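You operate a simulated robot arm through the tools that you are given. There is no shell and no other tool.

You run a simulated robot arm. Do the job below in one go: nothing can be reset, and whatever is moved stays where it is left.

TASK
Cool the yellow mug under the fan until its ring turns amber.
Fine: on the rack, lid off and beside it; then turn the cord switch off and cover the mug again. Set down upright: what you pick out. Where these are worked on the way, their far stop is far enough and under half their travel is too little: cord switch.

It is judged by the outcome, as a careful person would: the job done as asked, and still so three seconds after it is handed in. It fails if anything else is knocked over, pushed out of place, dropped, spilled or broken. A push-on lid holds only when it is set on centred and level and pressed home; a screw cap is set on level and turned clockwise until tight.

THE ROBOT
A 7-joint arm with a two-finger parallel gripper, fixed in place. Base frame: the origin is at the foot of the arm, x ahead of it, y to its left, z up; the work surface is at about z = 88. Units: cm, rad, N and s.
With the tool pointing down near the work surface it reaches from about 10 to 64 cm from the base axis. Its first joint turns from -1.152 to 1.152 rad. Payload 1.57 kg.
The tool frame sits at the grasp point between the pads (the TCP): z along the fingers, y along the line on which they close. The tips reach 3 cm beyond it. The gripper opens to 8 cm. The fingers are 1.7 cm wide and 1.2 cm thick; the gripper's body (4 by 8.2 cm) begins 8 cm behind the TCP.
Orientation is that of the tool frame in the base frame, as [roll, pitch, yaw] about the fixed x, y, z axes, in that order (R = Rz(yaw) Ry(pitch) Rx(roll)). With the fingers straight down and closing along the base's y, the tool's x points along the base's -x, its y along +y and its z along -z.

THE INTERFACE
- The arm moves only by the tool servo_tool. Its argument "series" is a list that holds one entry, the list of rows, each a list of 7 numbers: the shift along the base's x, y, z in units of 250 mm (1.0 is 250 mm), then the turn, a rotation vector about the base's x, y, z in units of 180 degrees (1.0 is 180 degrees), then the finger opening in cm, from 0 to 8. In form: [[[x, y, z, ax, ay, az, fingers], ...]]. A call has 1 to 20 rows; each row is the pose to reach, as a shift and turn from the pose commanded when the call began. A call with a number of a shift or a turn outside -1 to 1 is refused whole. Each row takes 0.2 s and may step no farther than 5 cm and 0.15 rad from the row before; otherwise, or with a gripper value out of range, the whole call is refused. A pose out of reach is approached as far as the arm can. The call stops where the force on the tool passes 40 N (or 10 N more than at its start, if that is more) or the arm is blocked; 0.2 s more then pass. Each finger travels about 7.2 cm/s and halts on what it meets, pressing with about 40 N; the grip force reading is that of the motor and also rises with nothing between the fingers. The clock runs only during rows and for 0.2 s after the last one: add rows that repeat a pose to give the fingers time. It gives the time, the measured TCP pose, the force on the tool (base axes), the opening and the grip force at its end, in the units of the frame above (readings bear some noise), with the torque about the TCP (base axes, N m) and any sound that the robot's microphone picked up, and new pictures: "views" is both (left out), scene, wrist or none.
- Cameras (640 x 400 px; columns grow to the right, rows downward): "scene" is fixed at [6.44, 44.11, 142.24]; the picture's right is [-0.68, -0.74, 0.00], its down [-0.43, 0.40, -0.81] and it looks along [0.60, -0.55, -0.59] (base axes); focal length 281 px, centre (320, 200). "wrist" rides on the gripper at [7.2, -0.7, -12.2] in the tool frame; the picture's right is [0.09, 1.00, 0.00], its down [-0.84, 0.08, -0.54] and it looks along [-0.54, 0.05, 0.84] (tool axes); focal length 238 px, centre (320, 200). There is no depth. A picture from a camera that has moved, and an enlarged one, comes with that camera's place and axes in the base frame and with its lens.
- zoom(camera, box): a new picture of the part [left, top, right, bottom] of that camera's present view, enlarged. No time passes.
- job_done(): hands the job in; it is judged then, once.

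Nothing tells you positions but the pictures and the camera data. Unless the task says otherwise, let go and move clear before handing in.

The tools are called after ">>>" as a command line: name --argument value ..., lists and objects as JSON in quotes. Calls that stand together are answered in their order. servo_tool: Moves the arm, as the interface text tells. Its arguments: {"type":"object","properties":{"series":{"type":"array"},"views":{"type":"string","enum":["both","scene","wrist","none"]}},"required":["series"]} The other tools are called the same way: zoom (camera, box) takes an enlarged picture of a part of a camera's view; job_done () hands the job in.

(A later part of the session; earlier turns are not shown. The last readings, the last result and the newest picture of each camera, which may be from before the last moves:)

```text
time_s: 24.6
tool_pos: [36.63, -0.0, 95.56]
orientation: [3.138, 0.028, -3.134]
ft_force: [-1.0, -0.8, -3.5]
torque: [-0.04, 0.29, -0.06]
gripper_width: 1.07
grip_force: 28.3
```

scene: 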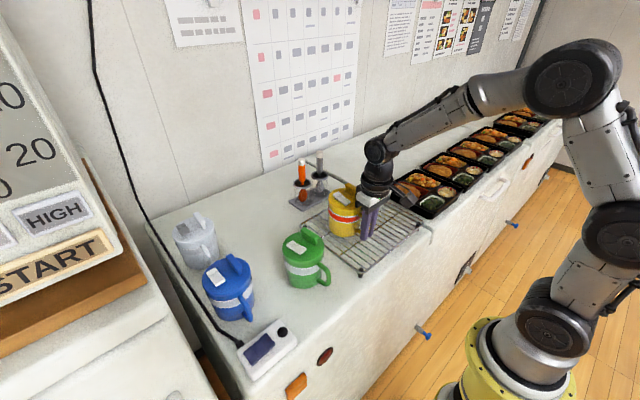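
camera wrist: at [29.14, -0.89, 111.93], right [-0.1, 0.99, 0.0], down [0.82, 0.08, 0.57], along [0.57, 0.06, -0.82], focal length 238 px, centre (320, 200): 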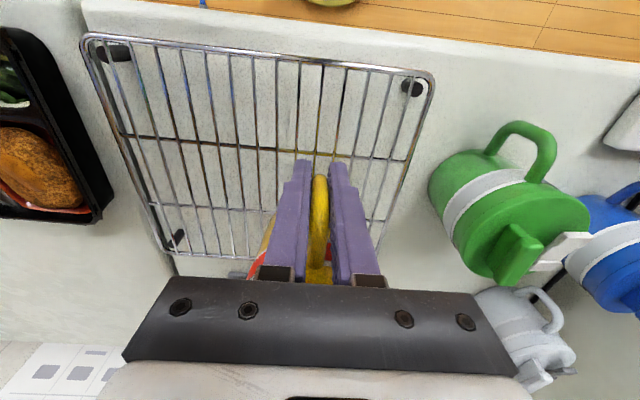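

The load is nearly balanced now. I'll lower a hair and open the fingers slowly.

>>> servo_tool --series '[[[0, 0, -0.003, 0, 0, 0, 0.2], [0, 0, -0.003, 0, 0, 0, 1.0], [0, 0, -0.003, 0, 0, 0, 1.4], [0, 0, -0.003, 0, 0, 0, 2], [0, 0, -0.003, 0, 0, 0, 3], [0, 0, -0.003, 0, 0, 0, 4], [0, 0, -0.003, 0, 0, 0, 4]]]' --views "both"

>>> zoom --camera "scene" --box '[320, 180, 400, 250]'

```text
time_s: 26.2
tool_pos: [36.94, 0.06, 95.85]
orientation: [3.139, 0.038, -3.131]
ft_force: [0.1, 0.0, 0.7]
torque: [-0.01, 0.0, 0.03]
gripper_width: 4.01
grip_force: 0.1
camera wrist: at [29.11, -0.68, 107.77], right [-0.1, 0.99, 0.0], down [0.82, 0.08, 0.57], along [0.57, 0.06, -0.82], focal length 238 px, centre (320, 200)
```

scene: 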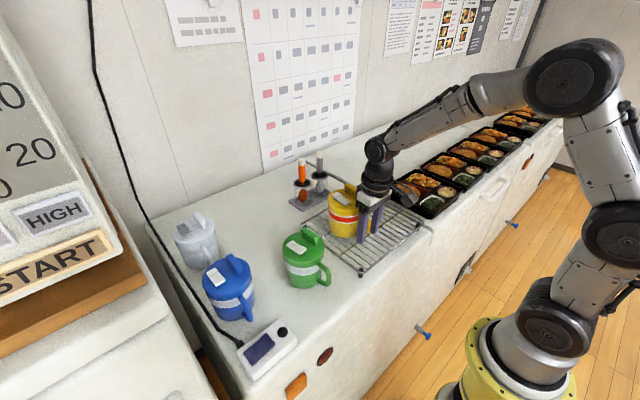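
wrist: 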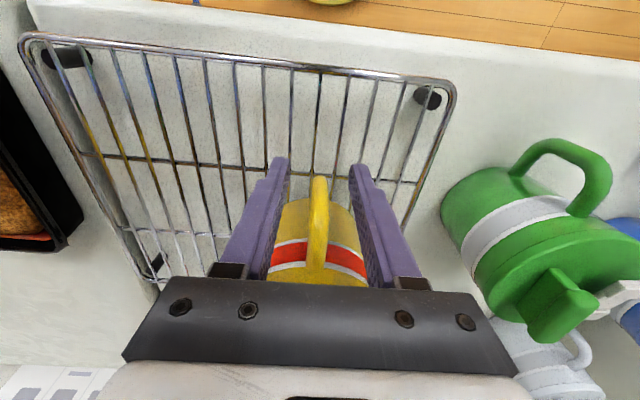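

```text
5.71 times, centred on (360, 215) of scene
camera zoom: at [6.44, 44.11, 142.24], right [-0.68, -0.74, 0.0], down [-0.43, 0.4, -0.81], along [0.6, -0.55, -0.59], focal length 1608 px, centre (91, 114)
```

zoom: 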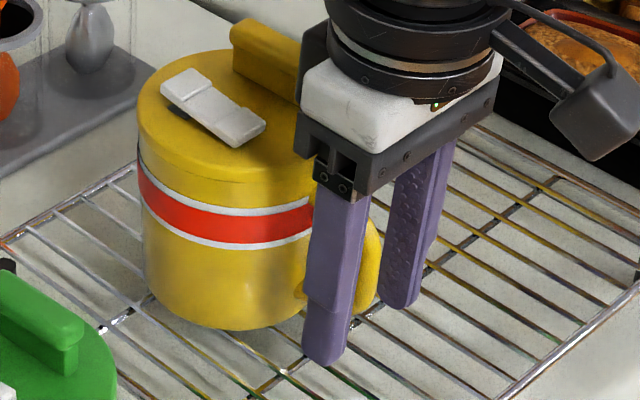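

The mug stands on the rack. I'll raise straight up, level the tool and look at the lid from above.

>>> servo_tool --series '[[[0, 0, 0.08, 0, 0, 0, 4], [0, 0, 0.2, 0, 0, 0, 4], [0, 0, 0.36, 0, 0, 0, 4], [0, 0, 0.52, 0, 0.006, 0, 4], [0, 0, 0.64, 0, 0.012, 0, 4], [0, 0, 0.64, 0, 0.012, 0, 4]]]' --views "both"

>>> zoom --camera "wrist" --box '[240, 120, 400, 280]'

>>> zoom --camera "scene" --box '[320, 160, 400, 250]'

```text
time_s: 27.6
tool_pos: [37.03, 0.13, 111.63]
orientation: [3.14, -0.003, -3.134]
ft_force: [0.0, -0.1, 0.6]
torque: [-0.01, -0.02, -0.02]
gripper_width: 4.02
grip_force: 0.1
camera wrist: at [29.89, -0.51, 123.94], right [-0.1, 0.99, 0.0], down [0.84, 0.08, 0.54], along [0.54, 0.06, -0.84], focal length 238 px, centre (320, 200)
```

scene: 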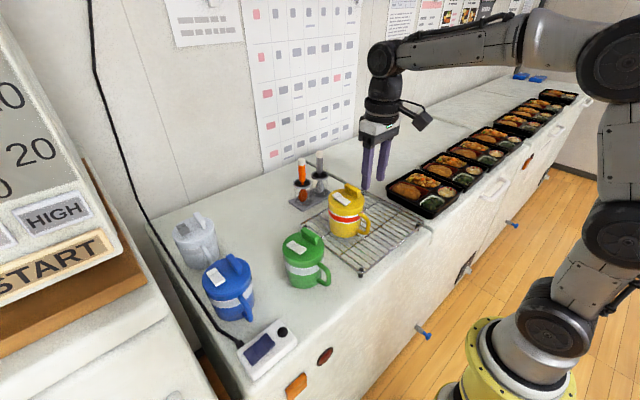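
wrist: 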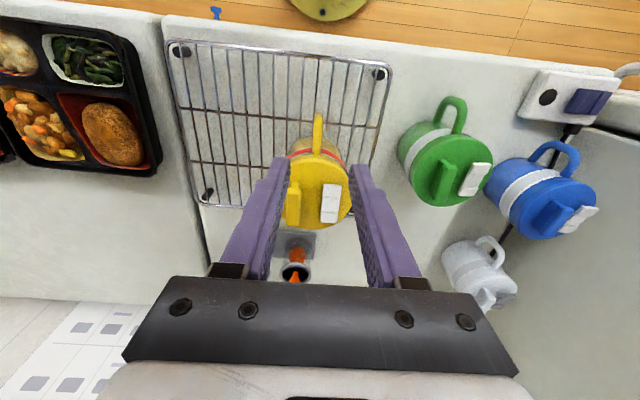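

```text
2.50 times, centred on (320, 200) of wrist
camera zoom: at [29.89, -0.51, 123.94], right [-0.1, 0.99, 0.0], down [0.84, 0.08, 0.54], along [0.54, 0.06, -0.84], focal length 596 px, centre (320, 200)
```

zoom: 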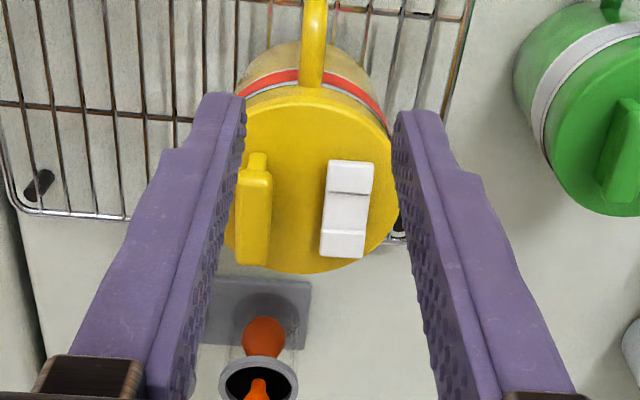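

```text
4.44 times, centred on (360, 205) of scene
camera zoom: at [6.44, 44.11, 142.24], right [-0.68, -0.74, 0.0], down [-0.43, 0.4, -0.81], along [0.6, -0.55, -0.59], focal length 1251 px, centre (142, 178)
```

zoom: 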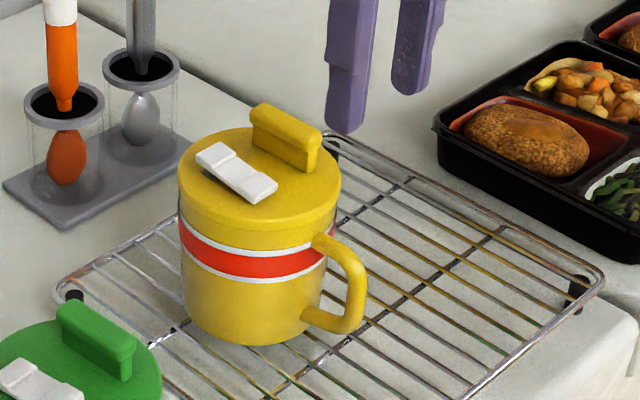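

The mug is level on the rack. The lid's bar centre is near (44.5, −1.76, top z≈102.7), and a white tab sits about 2.2 cm to its +y side. I'll look closer at the lid before gripping.

>>> servo_tool --series '[[[0, -0.02, -0.05, 0, 0, 0, 6], [0, -0.074, -0.1, 0, 0, 0, 8], [0, -0.074, -0.1, 0, 0, 0, 8]]]' --views "wrist"

>>> zoom --camera "wrist" --box '[260, 130, 400, 250]'

>>> zoom --camera "scene" --box '[325, 170, 385, 210]'

```text
time_s: 28.4
tool_pos: [36.93, -1.93, 109.26]
orientation: [3.14, 0.001, -3.133]
ft_force: [-0.4, 0.9, 0.1]
torque: [0.02, 0.0, -0.01]
gripper_width: 8.01
grip_force: 0.0
camera wrist: at [29.64, -2.68, 121.51], right [-0.1, 0.99, 0.0], down [0.84, 0.08, 0.54], along [0.54, 0.06, -0.84], focal length 238 px, centre (320, 200)
```

wrist: 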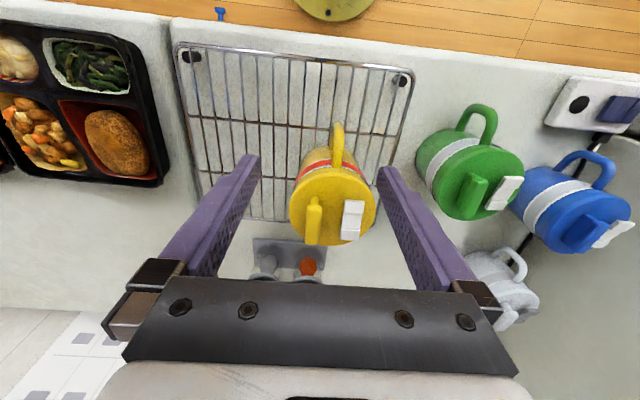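

```text
3.33 times, centred on (330, 190) of wrist
camera zoom: at [29.64, -2.68, 121.51], right [-0.1, 0.99, 0.0], down [0.84, 0.08, 0.54], along [0.54, 0.06, -0.84], focal length 794 px, centre (287, 233)
```

zoom: 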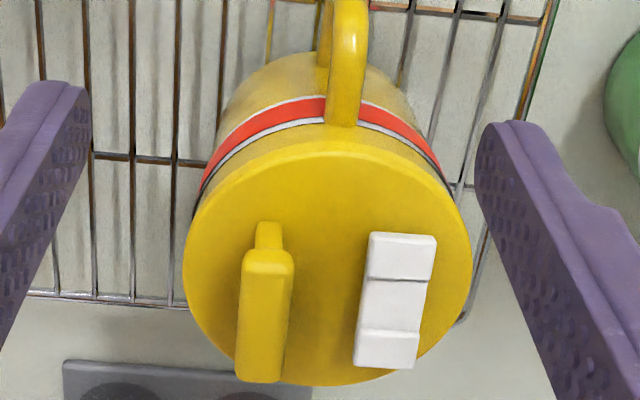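

```text
10.00 times, centred on (355, 190) of scene
camera zoom: at [6.44, 44.11, 142.24], right [-0.68, -0.74, 0.0], down [-0.43, 0.4, -0.81], along [0.6, -0.55, -0.59], focal length 2814 px, centre (-30, 300)
```

zoom: 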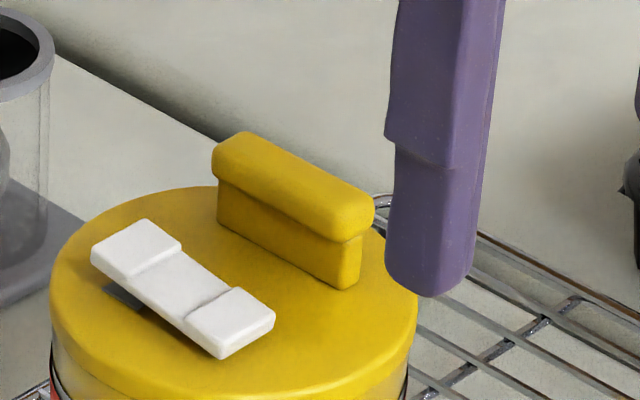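

The lid grip is a T-shaped bar running along x, centred near (45, −1.7). I'll move over it with a narrow opening so the finger misses the white tab, and check alignment before going down.

>>> servo_tool --series '[[[0.1, 0, 0, 0, 0, 0, 5], [0.2, 0, 0, 0, 0, 0, 3], [0.3, 0, 0, 0, 0, 0, 2.4], [0.3, 0, -0.04, 0, 0, 0, 2.4], [0.3, 0, -0.08, 0, 0, 0, 2.4], [0.3, 0, -0.08, 0, 0, 0, 2.4]]]' --views "both"

>>> zoom --camera "scene" --box '[325, 160, 385, 200]'

>>> zoom --camera "wrist" --box '[260, 130, 400, 250]'

```text
time_s: 29.8
tool_pos: [44.24, -1.9, 107.38]
orientation: [3.139, -0.003, -3.134]
ft_force: [0.8, -0.2, 0.3]
torque: [0.02, -0.01, 0.02]
gripper_width: 2.43
grip_force: 0.1
camera wrist: at [37.01, -2.57, 119.58], right [-0.1, 0.99, 0.0], down [0.84, 0.08, 0.54], along [0.54, 0.06, -0.84], focal length 238 px, centre (320, 200)
```

scene: 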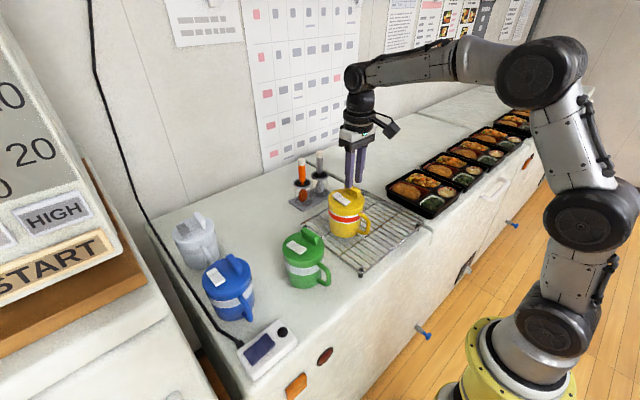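
wrist: 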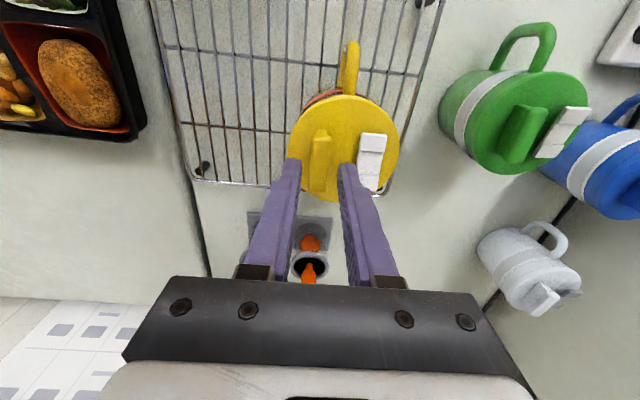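

```text
10.00 times, centred on (355, 180) of scene
camera zoom: at [6.44, 44.11, 142.24], right [-0.68, -0.74, 0.0], down [-0.43, 0.4, -0.81], along [0.6, -0.55, -0.59], focal length 2814 px, centre (-30, 400)
```

zoom: 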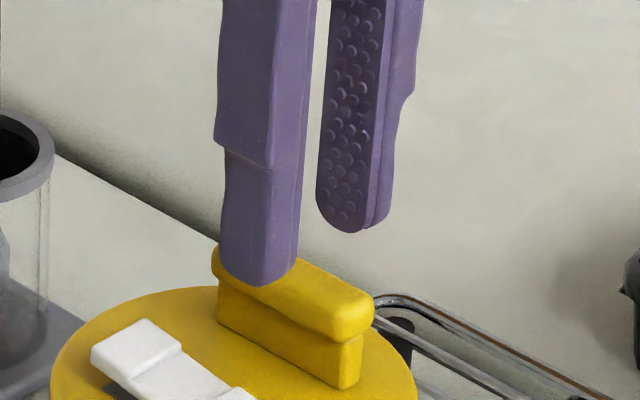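

```text
3.33 times, centred on (330, 190) of wrist
camera zoom: at [37.01, -2.57, 119.58], right [-0.1, 0.99, 0.0], down [0.84, 0.08, 0.54], along [0.54, 0.06, -0.84], focal length 794 px, centre (287, 233)
```

zoom: 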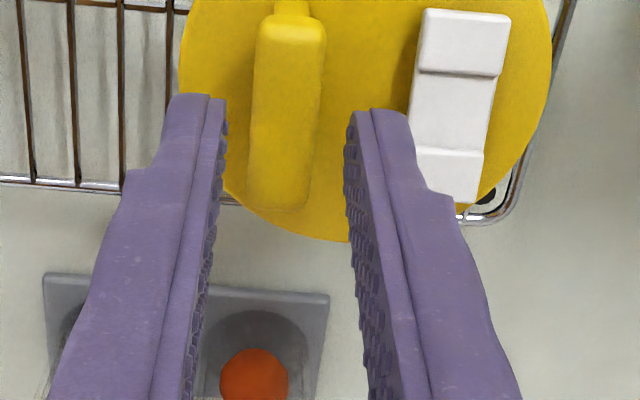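

The bar is centred between the fingers and the tab is clear. I'll go down to about z 104.2 and close on the bar.

>>> servo_tool --series '[[[0, 0, -0.04, 0, 0, 0, 2.4], [0, 0, -0.08, 0, 0, 0, 2.4], [0, 0, -0.117, 0, 0, 0, 2.4], [0, 0, -0.117, 0, 0, 0, 2.4], [0, 0, -0.117, 0, 0, 0, 1.5], [0, 0, -0.117, 0, 0, 0, 1.0], [0, 0, -0.117, 0, 0, 0, 0.5], [0, 0, -0.117, 0, 0, 0, 0.3]]]' --views "both"

>>> zoom --camera "scene" --box '[325, 160, 385, 200]'

```text
time_s: 31.6
tool_pos: [44.23, -1.87, 104.51]
orientation: [3.139, -0.002, -3.133]
ft_force: [-0.9, -1.1, 0.3]
torque: [-0.09, 0.03, 0.03]
gripper_width: 1.41
grip_force: 30.1
camera wrist: at [37.03, -2.53, 116.74], right [-0.1, 0.99, 0.0], down [0.84, 0.08, 0.54], along [0.54, 0.06, -0.84], focal length 238 px, centre (320, 200)
```

scene: 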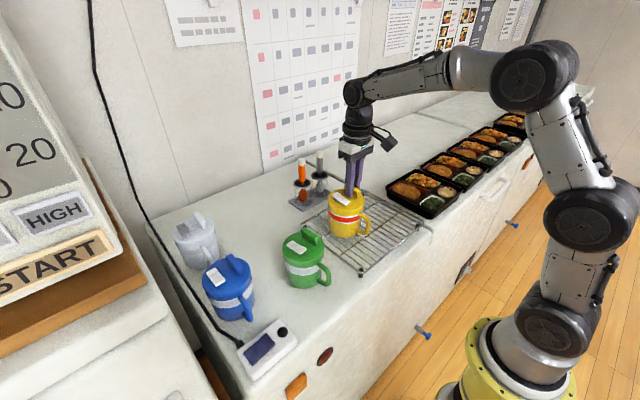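
wrist: 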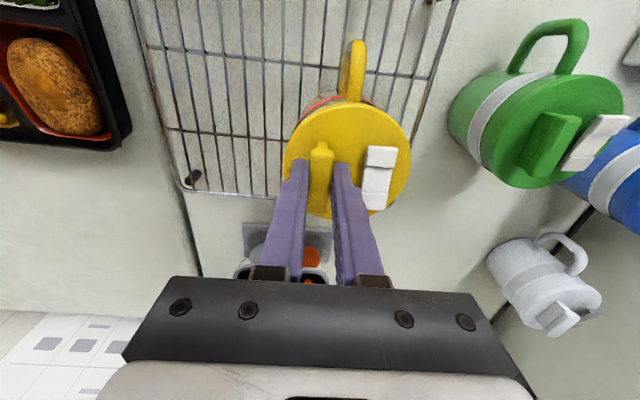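

```text
10.00 times, centred on (355, 180) of scene
camera zoom: at [6.44, 44.1, 142.24], right [-0.68, -0.74, 0.0], down [-0.43, 0.4, -0.81], along [0.6, -0.55, -0.59], focal length 2814 px, centre (-30, 400)
```

zoom: 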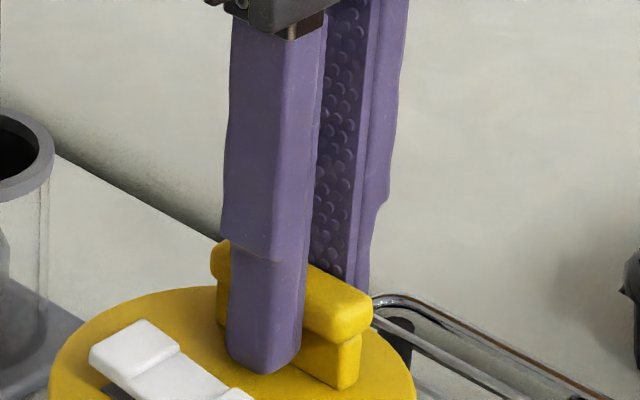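

The bar is gripped (1.41 cm). I'll pull up slowly and watch the force.

>>> servo_tool --series '[[[0, 0, 0.006, 0, 0, 0, 0.2], [0, 0, 0.012, 0, 0, 0, 0.2], [0, 0, 0.02, 0, 0, 0, 0.2]]]' --views "scene"

>>> zoom --camera "scene" --box '[315, 170, 395, 245]'

```text
time_s: 32.4
tool_pos: [44.34, -1.85, 104.9]
orientation: [3.141, 0.0, -3.132]
ft_force: [0.1, -0.5, -0.6]
torque: [0.01, -0.03, 0.01]
gripper_width: 1.38
grip_force: 29.7
heard: snap
```

scene: 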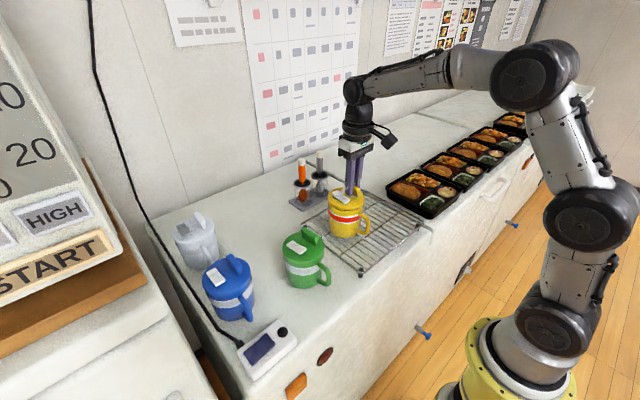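

```text
5.33 times, centred on (355, 208) of scene
camera zoom: at [6.44, 44.11, 142.24], right [-0.68, -0.74, 0.0], down [-0.43, 0.4, -0.81], along [0.6, -0.55, -0.59], focal length 1501 px, centre (133, 160)
```

zoom: 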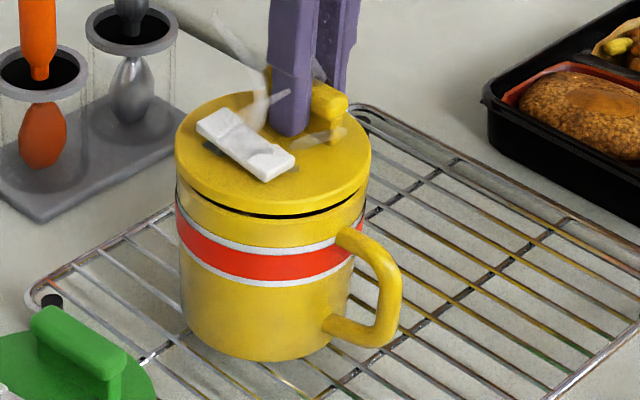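

The lid snapped free, the mug stayed put and steam is rising. I'll lift the lid clear and carry it to −y, to a spot on the rack beside the mug.

>>> servo_tool --series '[[[0, 0, 0.05, 0, 0, 0, 0.2], [0, 0, 0.12, 0, 0, 0, 0.2], [0, 0, 0.2, 0, 0, 0, 0.2], [0, -0.06, 0.22, 0, 0, 0, 0.2], [0, -0.15, 0.22, 0, 0, 0, 0.2], [0, -0.24, 0.22, 0, 0, 0, 0.2], [-0.02, -0.33, 0.22, 0, 0, 0, 0.2], [-0.04, -0.42, 0.22, 0, 0, 0, 0.2], [-0.04, -0.472, 0.2, 0, 0, 0, 0.2], [-0.04, -0.472, 0.16, 0, 0, 0, 0.2], [-0.04, -0.472, 0.08, 0, 0, 0, 0.2], [-0.04, -0.472, 0.0, 0, 0, 0, 0.2], [-0.04, -0.472, -0.08, 0, 0, 0, 0.2], [-0.04, -0.472, -0.16, 0, 0, 0, 0.2], [-0.04, -0.472, -0.2, 0, 0, 0, 0.2], [-0.04, -0.472, -0.2, 0, 0, 0, 0.2]]]' --views "both"

>>> zoom --camera "scene" --box '[325, 150, 445, 240]'

```text
time_s: 35.8
tool_pos: [43.38, -13.52, 99.75]
orientation: [3.14, 0.001, -3.134]
ft_force: [-0.1, -0.4, -0.4]
torque: [0.01, 0.03, -0.03]
gripper_width: 1.38
grip_force: 30.0
camera wrist: at [36.1, -14.31, 111.98], right [-0.1, 0.99, 0.0], down [0.84, 0.08, 0.54], along [0.54, 0.06, -0.84], focal length 238 px, centre (320, 200)
```

scene: 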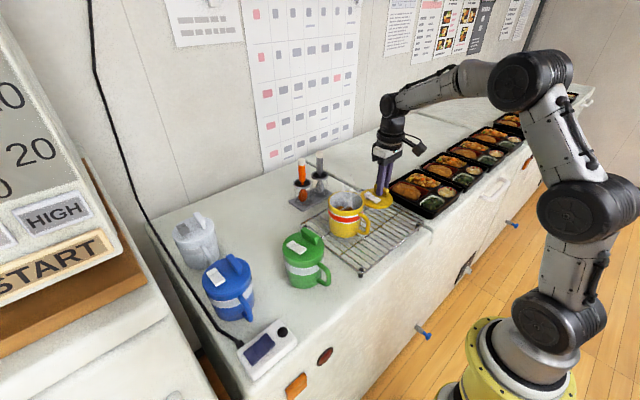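
wrist: 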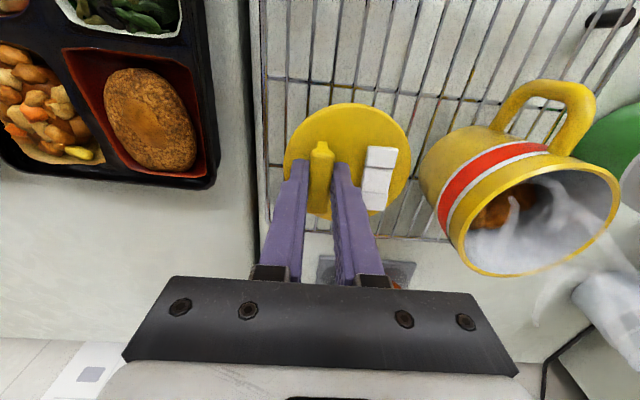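

```text
4.44 times, centred on (385, 195) of scene
camera zoom: at [6.44, 44.11, 142.24], right [-0.68, -0.74, 0.0], down [-0.43, 0.4, -0.81], along [0.6, -0.55, -0.59], focal length 1251 px, centre (31, 222)
```

zoom: 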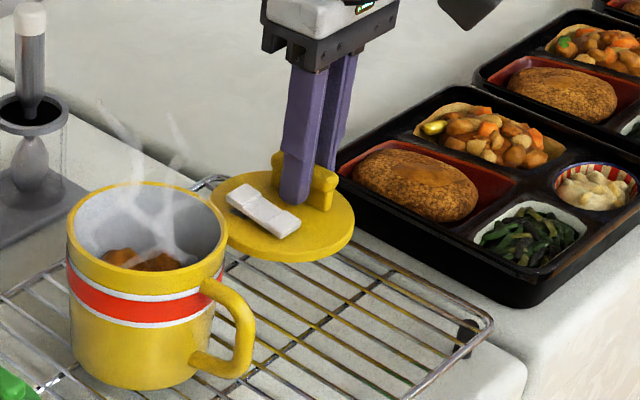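

The lid is a thin disc hanging level over the rack. I'll lower it to near contact and then creep down.

>>> servo_tool --series '[[[0, 0, -0.04, 0, 0, 0, 0.2], [0, 0, -0.08, 0, 0, 0, 0.2], [0, 0, -0.12, 0, 0, 0, 0.2], [0, 0, -0.13, 0, 0, 0, 0.2], [0, 0, -0.14, 0, 0, 0, 0.2]]]' --views "scene"

>>> zoom --camera "scene" --box '[355, 170, 445, 240]'

```text
time_s: 37.0
tool_pos: [43.34, -13.69, 96.14]
orientation: [3.141, -0.002, -3.134]
ft_force: [-0.2, -0.9, -0.7]
torque: [-0.01, 0.02, -0.01]
gripper_width: 1.38
grip_force: 30.2
```

scene: 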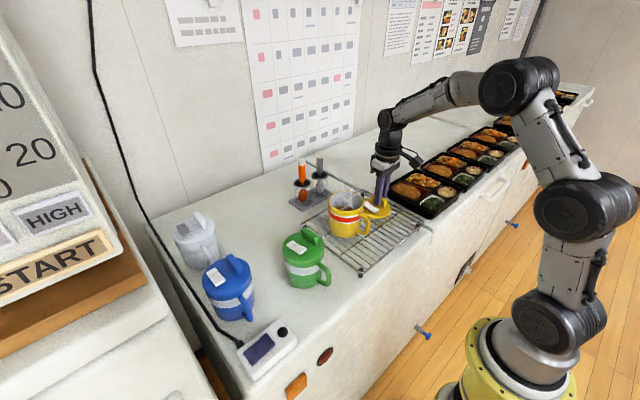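

```text
5.71 times, centred on (400, 205) of scene
camera zoom: at [6.44, 44.11, 142.24], right [-0.68, -0.74, 0.0], down [-0.43, 0.4, -0.81], along [0.6, -0.55, -0.59], focal length 1608 px, centre (-137, 171)
```

zoom: 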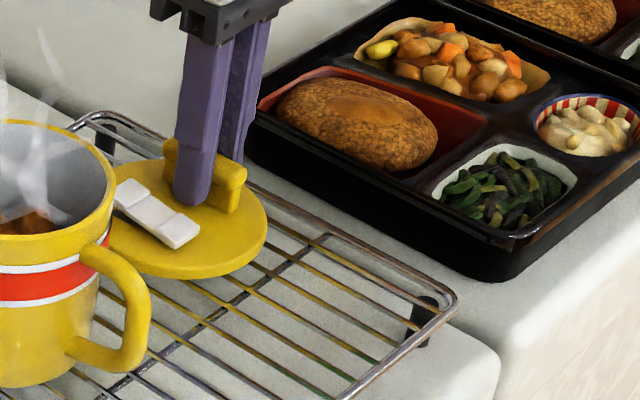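

>>> servo_tool --series '[[[0, 0, -0.008, 0, 0, 0, 0.2], [0, 0, -0.016, 0, 0, 0, 0.2], [0, 0, -0.024, 0, 0, 0, 0.2]]]' --views "none"

```text
time_s: 37.8
tool_pos: [43.35, -13.65, 95.72]
orientation: [3.139, -0.002, -3.132]
ft_force: [0.5, 0.1, -1.1]
torque: [0.0, 0.01, 0.03]
gripper_width: 1.37
grip_force: 30.5
```

>>> servo_tool --series '[[[0, 0, -0.006, 0, 0, 0, 0.2], [0, 0, -0.012, 0, 0, 0, 0.2], [0, 0, -0.018, 0, 0, 0, 0.2]]]' --views "none"

```text
time_s: 38.6
tool_pos: [43.51, -13.71, 95.6]
orientation: [3.141, 0.005, -3.133]
ft_force: [-7.9, 3.7, 22.8]
torque: [0.16, 0.55, -0.02]
gripper_width: 1.39
grip_force: 29.7
```

Contact. I'll relieve the pressure, then release.

>>> servo_tool --series '[[[0, 0, 0.004, 0, 0, 0, 0.2], [0, 0, 0.008, 0, 0, 0, 0.2], [0, 0, 0.008, 0, 0, 0, 0.2]]]' --views "none"

```text
time_s: 39.4
tool_pos: [43.45, -13.71, 95.51]
orientation: [-3.141, 0.004, -3.133]
ft_force: [3.7, -4.2, 12.6]
torque: [-0.11, -0.05, -0.01]
gripper_width: 1.39
grip_force: 30.4
```

>>> servo_tool --series '[[[0, 0, 0.003, 0, 0, 0, 0.2], [0, 0, 0.006, 0, 0, 0, 0.2], [0, 0, 0.006, 0, 0, 0, 0.2]]]' --views "none"

```text
time_s: 40.2
tool_pos: [43.29, -13.57, 95.62]
orientation: [3.137, -0.004, -3.133]
ft_force: [2.2, -0.2, 5.3]
torque: [0.03, -0.29, 0.01]
gripper_width: 1.41
grip_force: 30.1
```

The load is light now. I'll open just enough to clear the bar without touching the tab.

>>> servo_tool --series '[[[0, 0, 0, 0, 0, 0, 1.4], [0, 0, 0, 0, 0, 0, 1.7], [0, 0, 0, 0, 0, 0, 2.1], [0, 0, 0, 0, 0, 0, 2.4], [0, 0, 0, 0, 0, 0, 2.4]]]' --views "both"

>>> zoom --camera "scene" --box '[355, 170, 445, 240]'

>>> zoom --camera "wrist" --box '[260, 90, 420, 230]'

```text
time_s: 41.4
tool_pos: [43.3, -13.58, 95.62]
orientation: [3.139, -0.003, -3.133]
ft_force: [-0.7, 0.2, 0.1]
torque: [0.02, 0.01, 0.02]
gripper_width: 2.41
grip_force: 0.1
camera wrist: at [36.06, -14.3, 107.92], right [-0.1, 0.99, 0.0], down [0.84, 0.08, 0.54], along [0.54, 0.06, -0.84], focal length 238 px, centre (320, 200)
```

scene: 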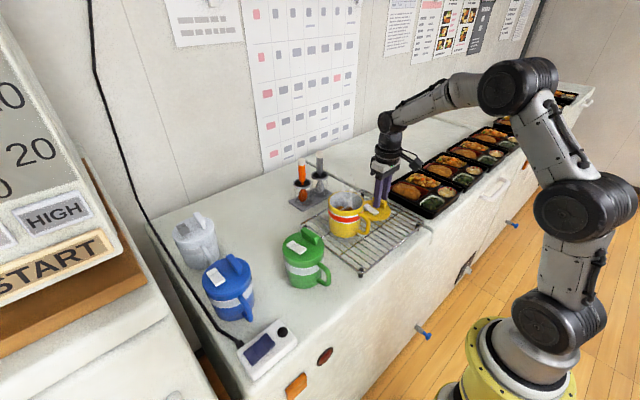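
wrist: 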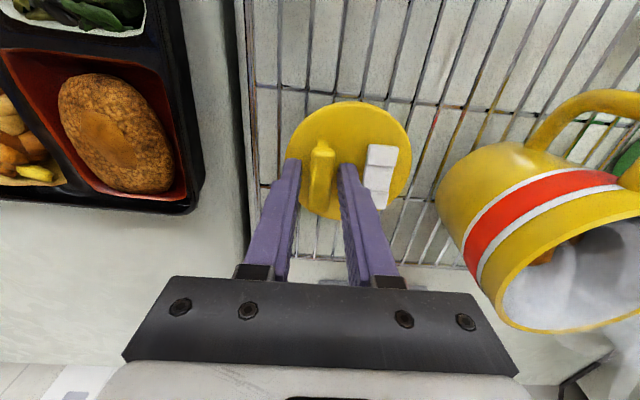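

```text
5.71 times, centred on (400, 205) of scene
camera zoom: at [6.44, 44.11, 142.24], right [-0.68, -0.74, 0.0], down [-0.43, 0.4, -0.81], along [0.6, -0.55, -0.59], focal length 1608 px, centre (-137, 171)
```

zoom: 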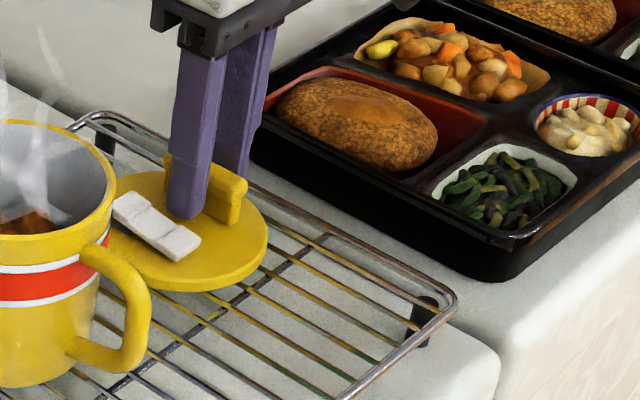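

```text
2.86 times, centred on (340, 160) of wrist
camera zoom: at [36.06, -14.3, 107.92], right [-0.1, 0.99, 0.0], down [0.84, 0.08, 0.54], along [0.54, 0.06, -0.84], focal length 681 px, centre (263, 314)
```

zoom: 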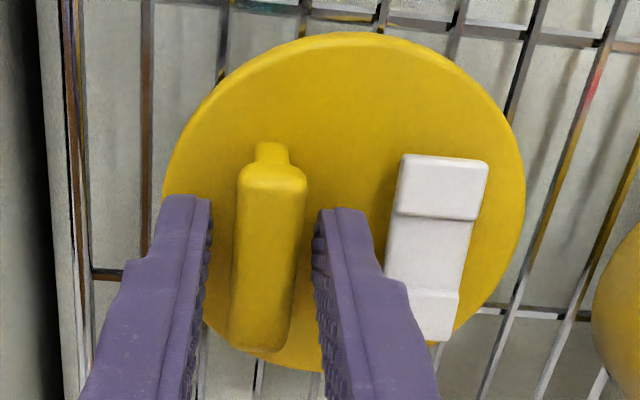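

The lid lies flat on the rack beside the mug. I'll raise the hand clear, travel high over everything toward the switch, and inspect it.

>>> servo_tool --series '[[[0, 0, 0.06, 0, 0, 0, 2.4], [0, 0, 0.16, 0, 0, 0, 2.4], [0, 0, 0.32, 0, 0, 0, 2.4], [0, 0, 0.48, 0, 0, 0, 2.4], [0, 0, 0.64, 0, 0, 0, 2.4], [0, 0.1, 0.76, 0, 0, 0, 2.4], [-0.05, 0.26, 0.8, 0, 0, 0, 2.4], [-0.1, 0.42, 0.8, 0, 0, 0, 2], [-0.15, 0.58, 0.8, 0, 0, 0, 1], [-0.2, 0.74, 0.8, 0, 0, 0, 0.5], [-0.25, 0.9, 0.8, 0, 0, 0, 0]]]' --views "both"

>>> zoom --camera "scene" --box '[320, 170, 440, 250]'

```text
time_s: 43.8
tool_pos: [37.4, 8.82, 115.75]
orientation: [3.141, -0.002, -3.132]
ft_force: [-0.6, -0.1, -0.5]
torque: [0.0, 0.01, -0.02]
gripper_width: 0.0
grip_force: 21.6
camera wrist: at [30.11, 8.13, 128.07], right [-0.1, 0.99, 0.0], down [0.84, 0.08, 0.54], along [0.54, 0.06, -0.84], focal length 238 px, centre (320, 200)
```

scene: 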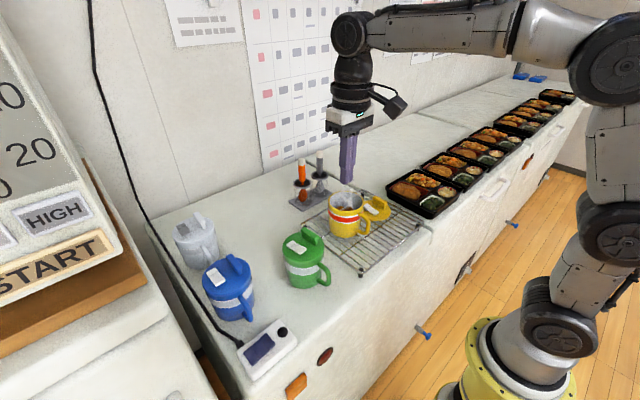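
wrist: 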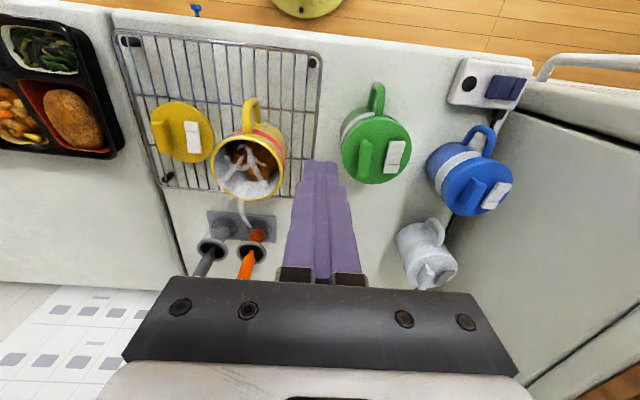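

```text
5.00 times, centred on (380, 210) of scene
camera zoom: at [6.44, 44.11, 142.24], right [-0.68, -0.74, 0.0], down [-0.43, 0.4, -0.81], along [0.6, -0.55, -0.59], focal length 1407 px, centre (20, 150)
```

zoom: 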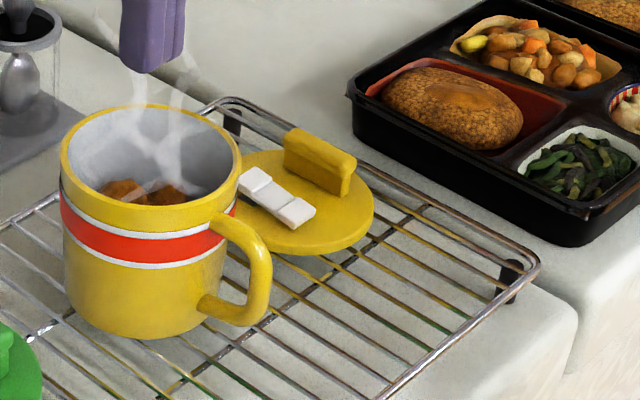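

The mug is uncovered with its ring still red, and the lid is beside it. Next I'll go over the cord switch for a close look.

>>> servo_tool --series '[[[-0.04, 0.16, 0, 0, 0, 0, 0], [-0.08, 0.32, 0, 0, 0, 0, 0], [-0.12, 0.48, 0, 0, 0, 0, 0], [-0.16, 0.64, 0, 0, 0, 0, 0], [-0.2, 0.8, -0.05, 0, 0, 0, 0], [-0.23, 0.92, -0.12, 0, 0, 0, 0], [-0.24, 0.967, -0.16, 0, 0, 0, 0], [-0.24, 0.967, -0.16, 0, 0, 0, 0]]]' --views "both"

>>> zoom --camera "wrist" --box '[260, 60, 440, 180]'

>>> zoom --camera "scene" --box '[220, 300, 320, 390]'

```text
time_s: 45.6
tool_pos: [30.95, 32.94, 111.68]
orientation: [3.14, 0.0, -3.133]
ft_force: [0.0, -0.3, 0.0]
torque: [0.01, -0.02, -0.02]
gripper_width: 0.0
grip_force: 21.0
camera wrist: at [23.71, 32.36, 123.93], right [-0.1, 0.99, 0.0], down [0.84, 0.08, 0.54], along [0.54, 0.06, -0.84], focal length 238 px, centre (320, 200)
```

scene: 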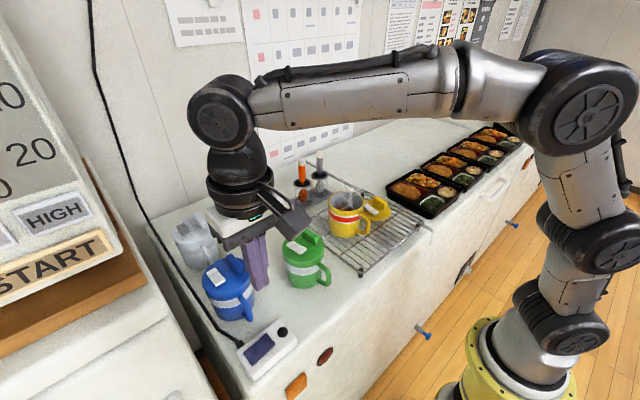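
wrist: 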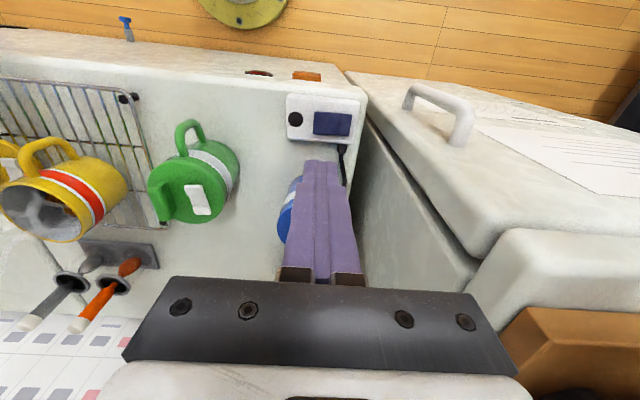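

```text
3.33 times, centred on (350, 120) of wrist
camera zoom: at [23.71, 32.36, 123.93], right [-0.1, 0.99, 0.0], down [0.84, 0.08, 0.54], along [0.54, 0.06, -0.84], focal length 794 px, centre (220, 467)
```

zoom: 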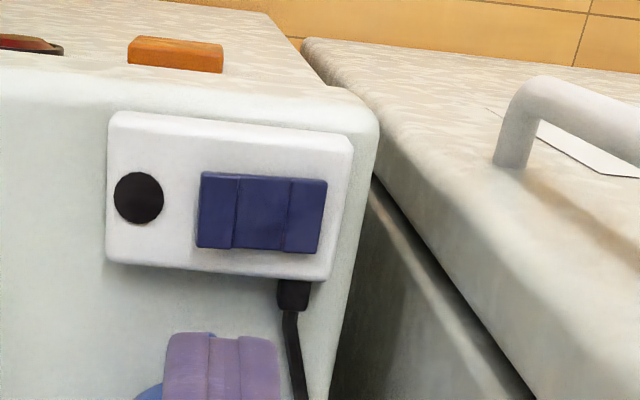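

```text
4.44 times, centred on (270, 345) of scene
camera zoom: at [6.44, 44.11, 142.24], right [-0.68, -0.74, 0.0], down [-0.43, 0.4, -0.81], along [0.6, -0.55, -0.59], focal length 1251 px, centre (542, -444)
```

zoom: 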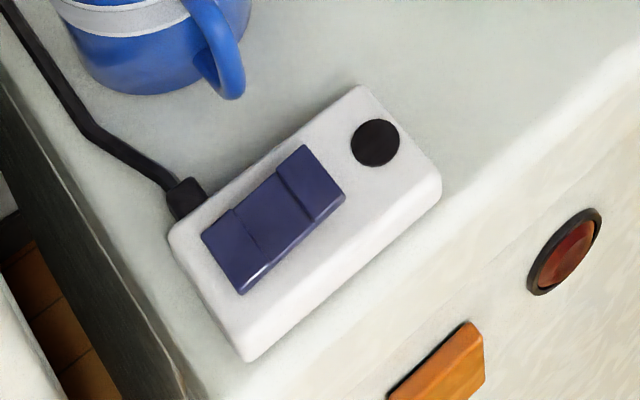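

The cord switch is a rocker at about (32.3, 35), long along y, with a dark lamp on its −y side. I'll move closer and to the side to see which end is raised.

>>> servo_tool --series '[[[0, -0.1, -0.1, 0, 0, 0, 0], [0, -0.22, -0.2, 0, 0, 0, 0], [0, -0.24, -0.34, 0, 0, 0, 0], [0, -0.24, -0.5, 0, 0, 0, 0], [0, -0.24, -0.5, 0, 0, 0, 0]]]' --views "wrist"

>>> zoom --camera "wrist" --box '[340, 90, 500, 210]'

```text
time_s: 46.8
tool_pos: [31.38, 26.81, 99.27]
orientation: [3.14, -0.004, -3.133]
ft_force: [-0.2, -0.2, 0.2]
torque: [0.01, 0.0, -0.01]
gripper_width: 0.0
grip_force: 21.4
camera wrist: at [24.12, 26.17, 111.61], right [-0.1, 0.99, 0.0], down [0.84, 0.08, 0.54], along [0.54, 0.06, -0.84], focal length 238 px, centre (320, 200)
```

wrist: 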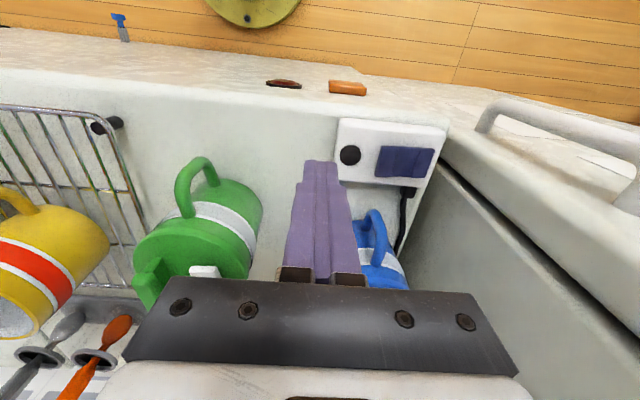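

```text
3.33 times, centred on (420, 150) of wrist
camera zoom: at [24.12, 26.17, 111.61], right [-0.1, 0.99, 0.0], down [0.84, 0.08, 0.54], along [0.54, 0.06, -0.84], focal length 794 px, centre (-13, 367)
```

zoom: 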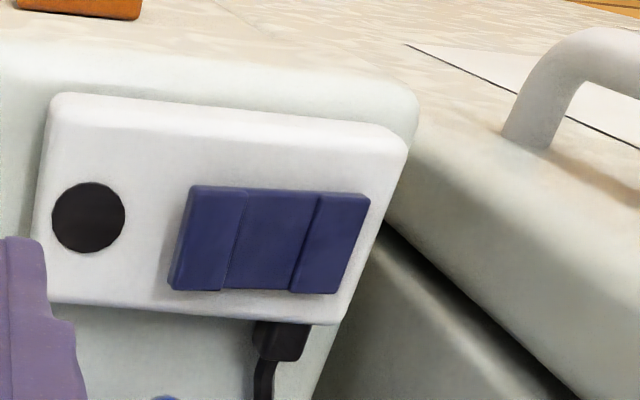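

Two separate triangulations put the −y (lamp-side) end about 0.8 cm higher, so that's the end to press. I'll hover the closed fingertips above it at about y 32.7.

>>> servo_tool --series '[[[0.02, 0.1, 0, 0, 0, 0, 0], [0.05, 0.2, 0, 0, 0, 0, 0], [0.05, 0.233, -0.04, 0, 0, 0, 0], [0.05, 0.233, -0.088, 0, 0, 0, 0], [0.05, 0.233, -0.088, 0, 0, 0, 0]]]' --views "both"

>>> zoom --camera "scene" --box '[210, 270, 330, 390]'

>>> zoom --camera "wrist" --box '[240, 70, 400, 190]'

```text
time_s: 48.0
tool_pos: [32.5, 32.74, 96.87]
orientation: [3.139, 0.0, -3.133]
ft_force: [-0.5, 0.6, 0.2]
torque: [0.01, 0.03, 0.0]
gripper_width: 0.02
grip_force: 21.4
camera wrist: at [25.26, 32.03, 109.15], right [-0.1, 0.99, 0.0], down [0.84, 0.08, 0.54], along [0.54, 0.06, -0.84], focal length 238 px, centre (320, 200)
```

scene: 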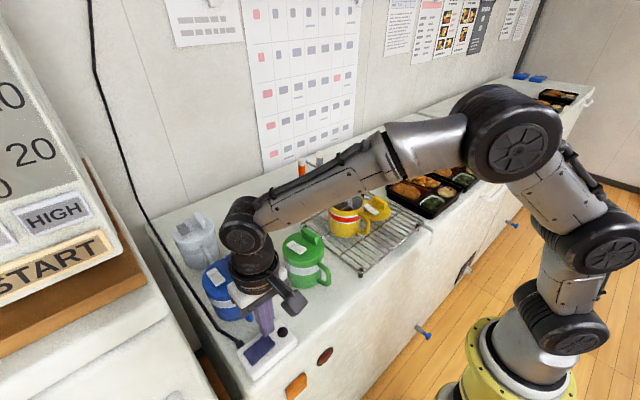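
wrist: 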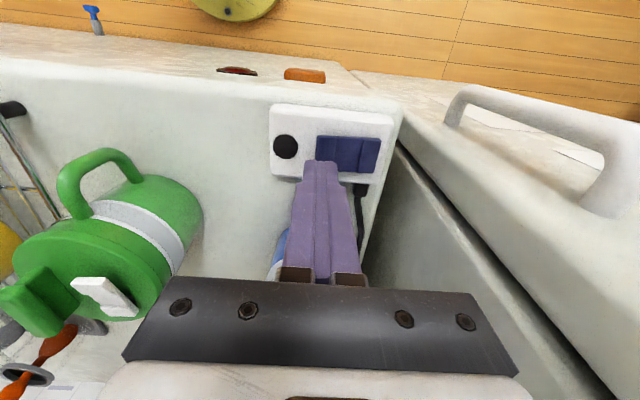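

```text
3.33 times, centred on (270, 330) of scene
camera zoom: at [6.44, 44.11, 142.24], right [-0.68, -0.74, 0.0], down [-0.43, 0.4, -0.81], along [0.6, -0.55, -0.59], focal length 938 px, centre (487, -233)
```

zoom: 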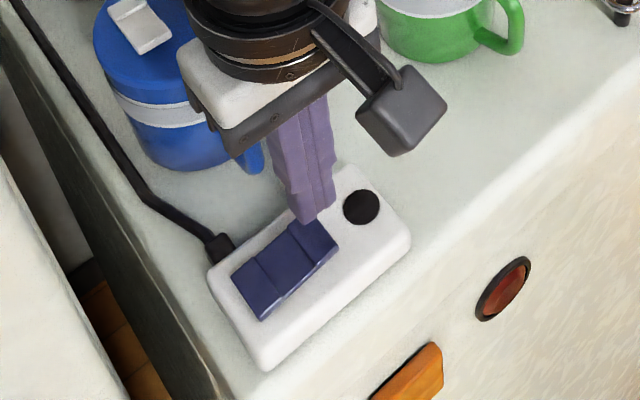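

```text
3.33 times, centred on (320, 130) of wrist
camera zoom: at [25.26, 32.03, 109.15], right [-0.1, 0.99, 0.0], down [0.84, 0.08, 0.54], along [0.54, 0.06, -0.84], focal length 794 px, centre (320, 433)
```

zoom: 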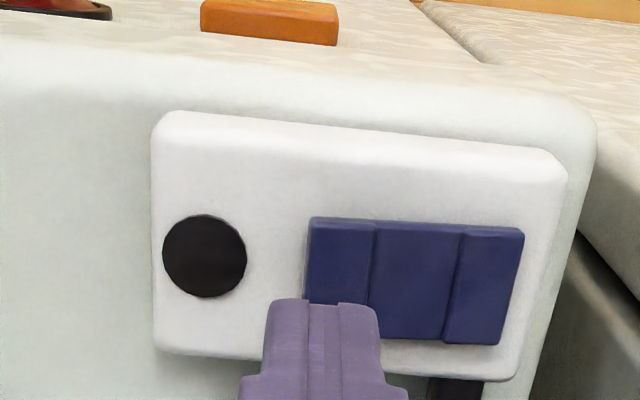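

The tips are over the lamp-side end of the rocker. I'll trim x slightly and step down, watching for force and a click.

>>> servo_tool --series '[[[-0.024, 0.01, -0.03, 0, 0, 0, 0], [-0.024, 0.01, -0.06, 0, 0, 0, 0], [-0.024, 0.01, -0.076, 0, 0, 0, 0], [-0.024, 0.01, -0.084, 0, 0, 0, 0], [-0.024, 0.01, -0.092, 0, 0, 0, 0]]]' --views "scene"

>>> zoom --camera "scene" --box '[220, 290, 320, 390]'

```text
time_s: 49.2
tool_pos: [31.79, 33.14, 94.47]
orientation: [3.14, -0.003, -3.132]
ft_force: [-0.2, 0.9, -0.3]
torque: [0.03, 0.02, -0.02]
gripper_width: 0.0
grip_force: 21.3
```

scene: 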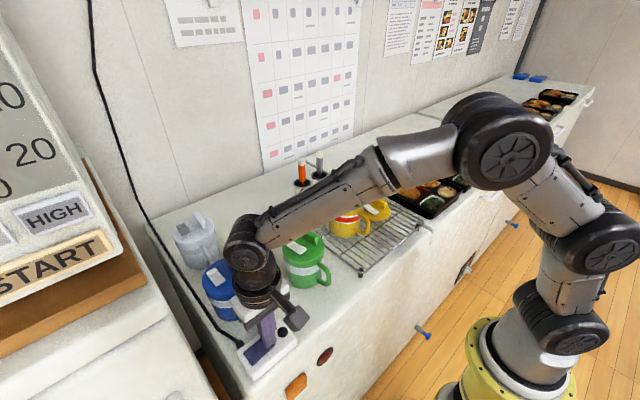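

```text
4.00 times, centred on (270, 340) of scene
camera zoom: at [6.44, 44.11, 142.24], right [-0.68, -0.74, 0.0], down [-0.43, 0.4, -0.81], along [0.6, -0.55, -0.59], focal length 1126 px, centre (520, -360)
```

zoom: 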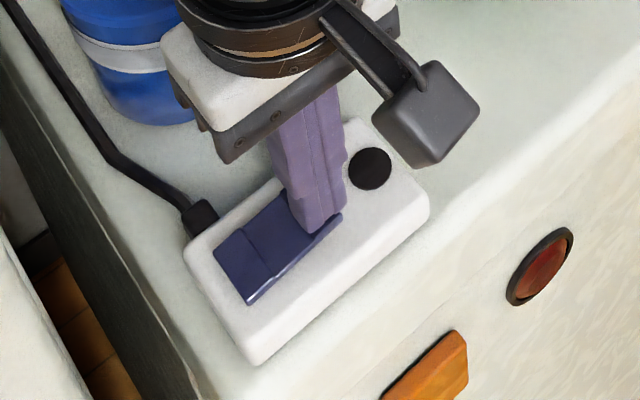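

>>> servo_tool --series '[[[0, 0, -0.006, 0, 0, 0, 0], [0, 0, -0.012, 0, 0, 0, 0], [0, 0, -0.018, 0, 0, 0, 0], [0, 0, -0.024, 0, 0, 0, 0]]]' --views "none"

```text
time_s: 50.2
tool_pos: [31.75, 33.04, 94.07]
orientation: [3.141, -0.003, -3.134]
ft_force: [-0.1, 0.0, -0.4]
torque: [-0.01, 0.02, 0.0]
gripper_width: 0.0
grip_force: 21.3
```

>>> servo_tool --series '[[[0, 0, -0.006, 0, 0, 0, 0], [0, 0, -0.012, 0, 0, 0, 0], [0, 0, -0.018, 0, 0, 0, 0]]]' --views "scene"

>>> zoom --camera "scene" --box '[220, 290, 320, 390]'

```text
time_s: 51.0
tool_pos: [31.66, 33.1, 94.0]
orientation: [3.135, 0.003, -3.132]
ft_force: [-9.6, -7.9, 31.8]
torque: [0.12, 0.3, 0.1]
gripper_width: 0.01
grip_force: 21.0
```

scene: 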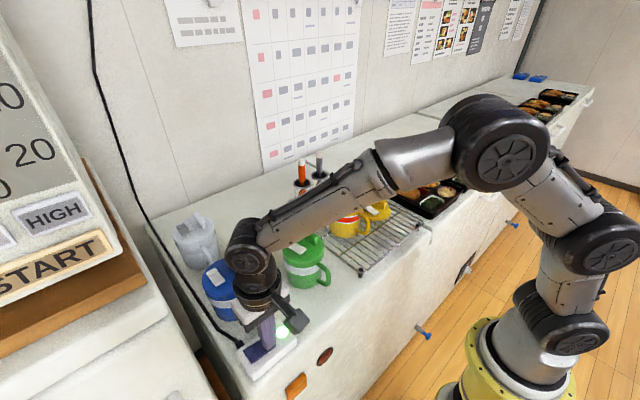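

```text
4.00 times, centred on (270, 340) of scene
camera zoom: at [6.38, 44.05, 142.26], right [-0.68, -0.74, 0.0], down [-0.43, 0.4, -0.81], along [0.6, -0.55, -0.59], focal length 1126 px, centre (520, -360)
```

zoom: 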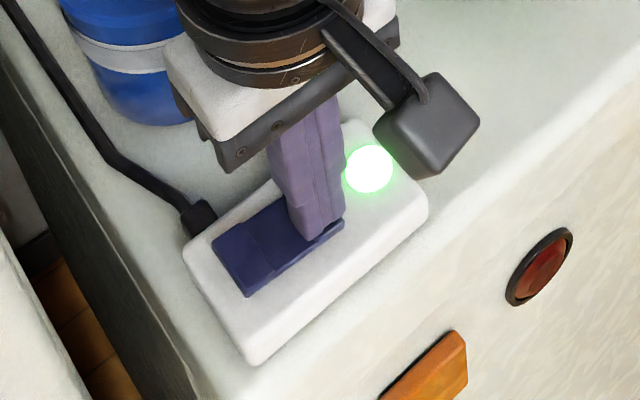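

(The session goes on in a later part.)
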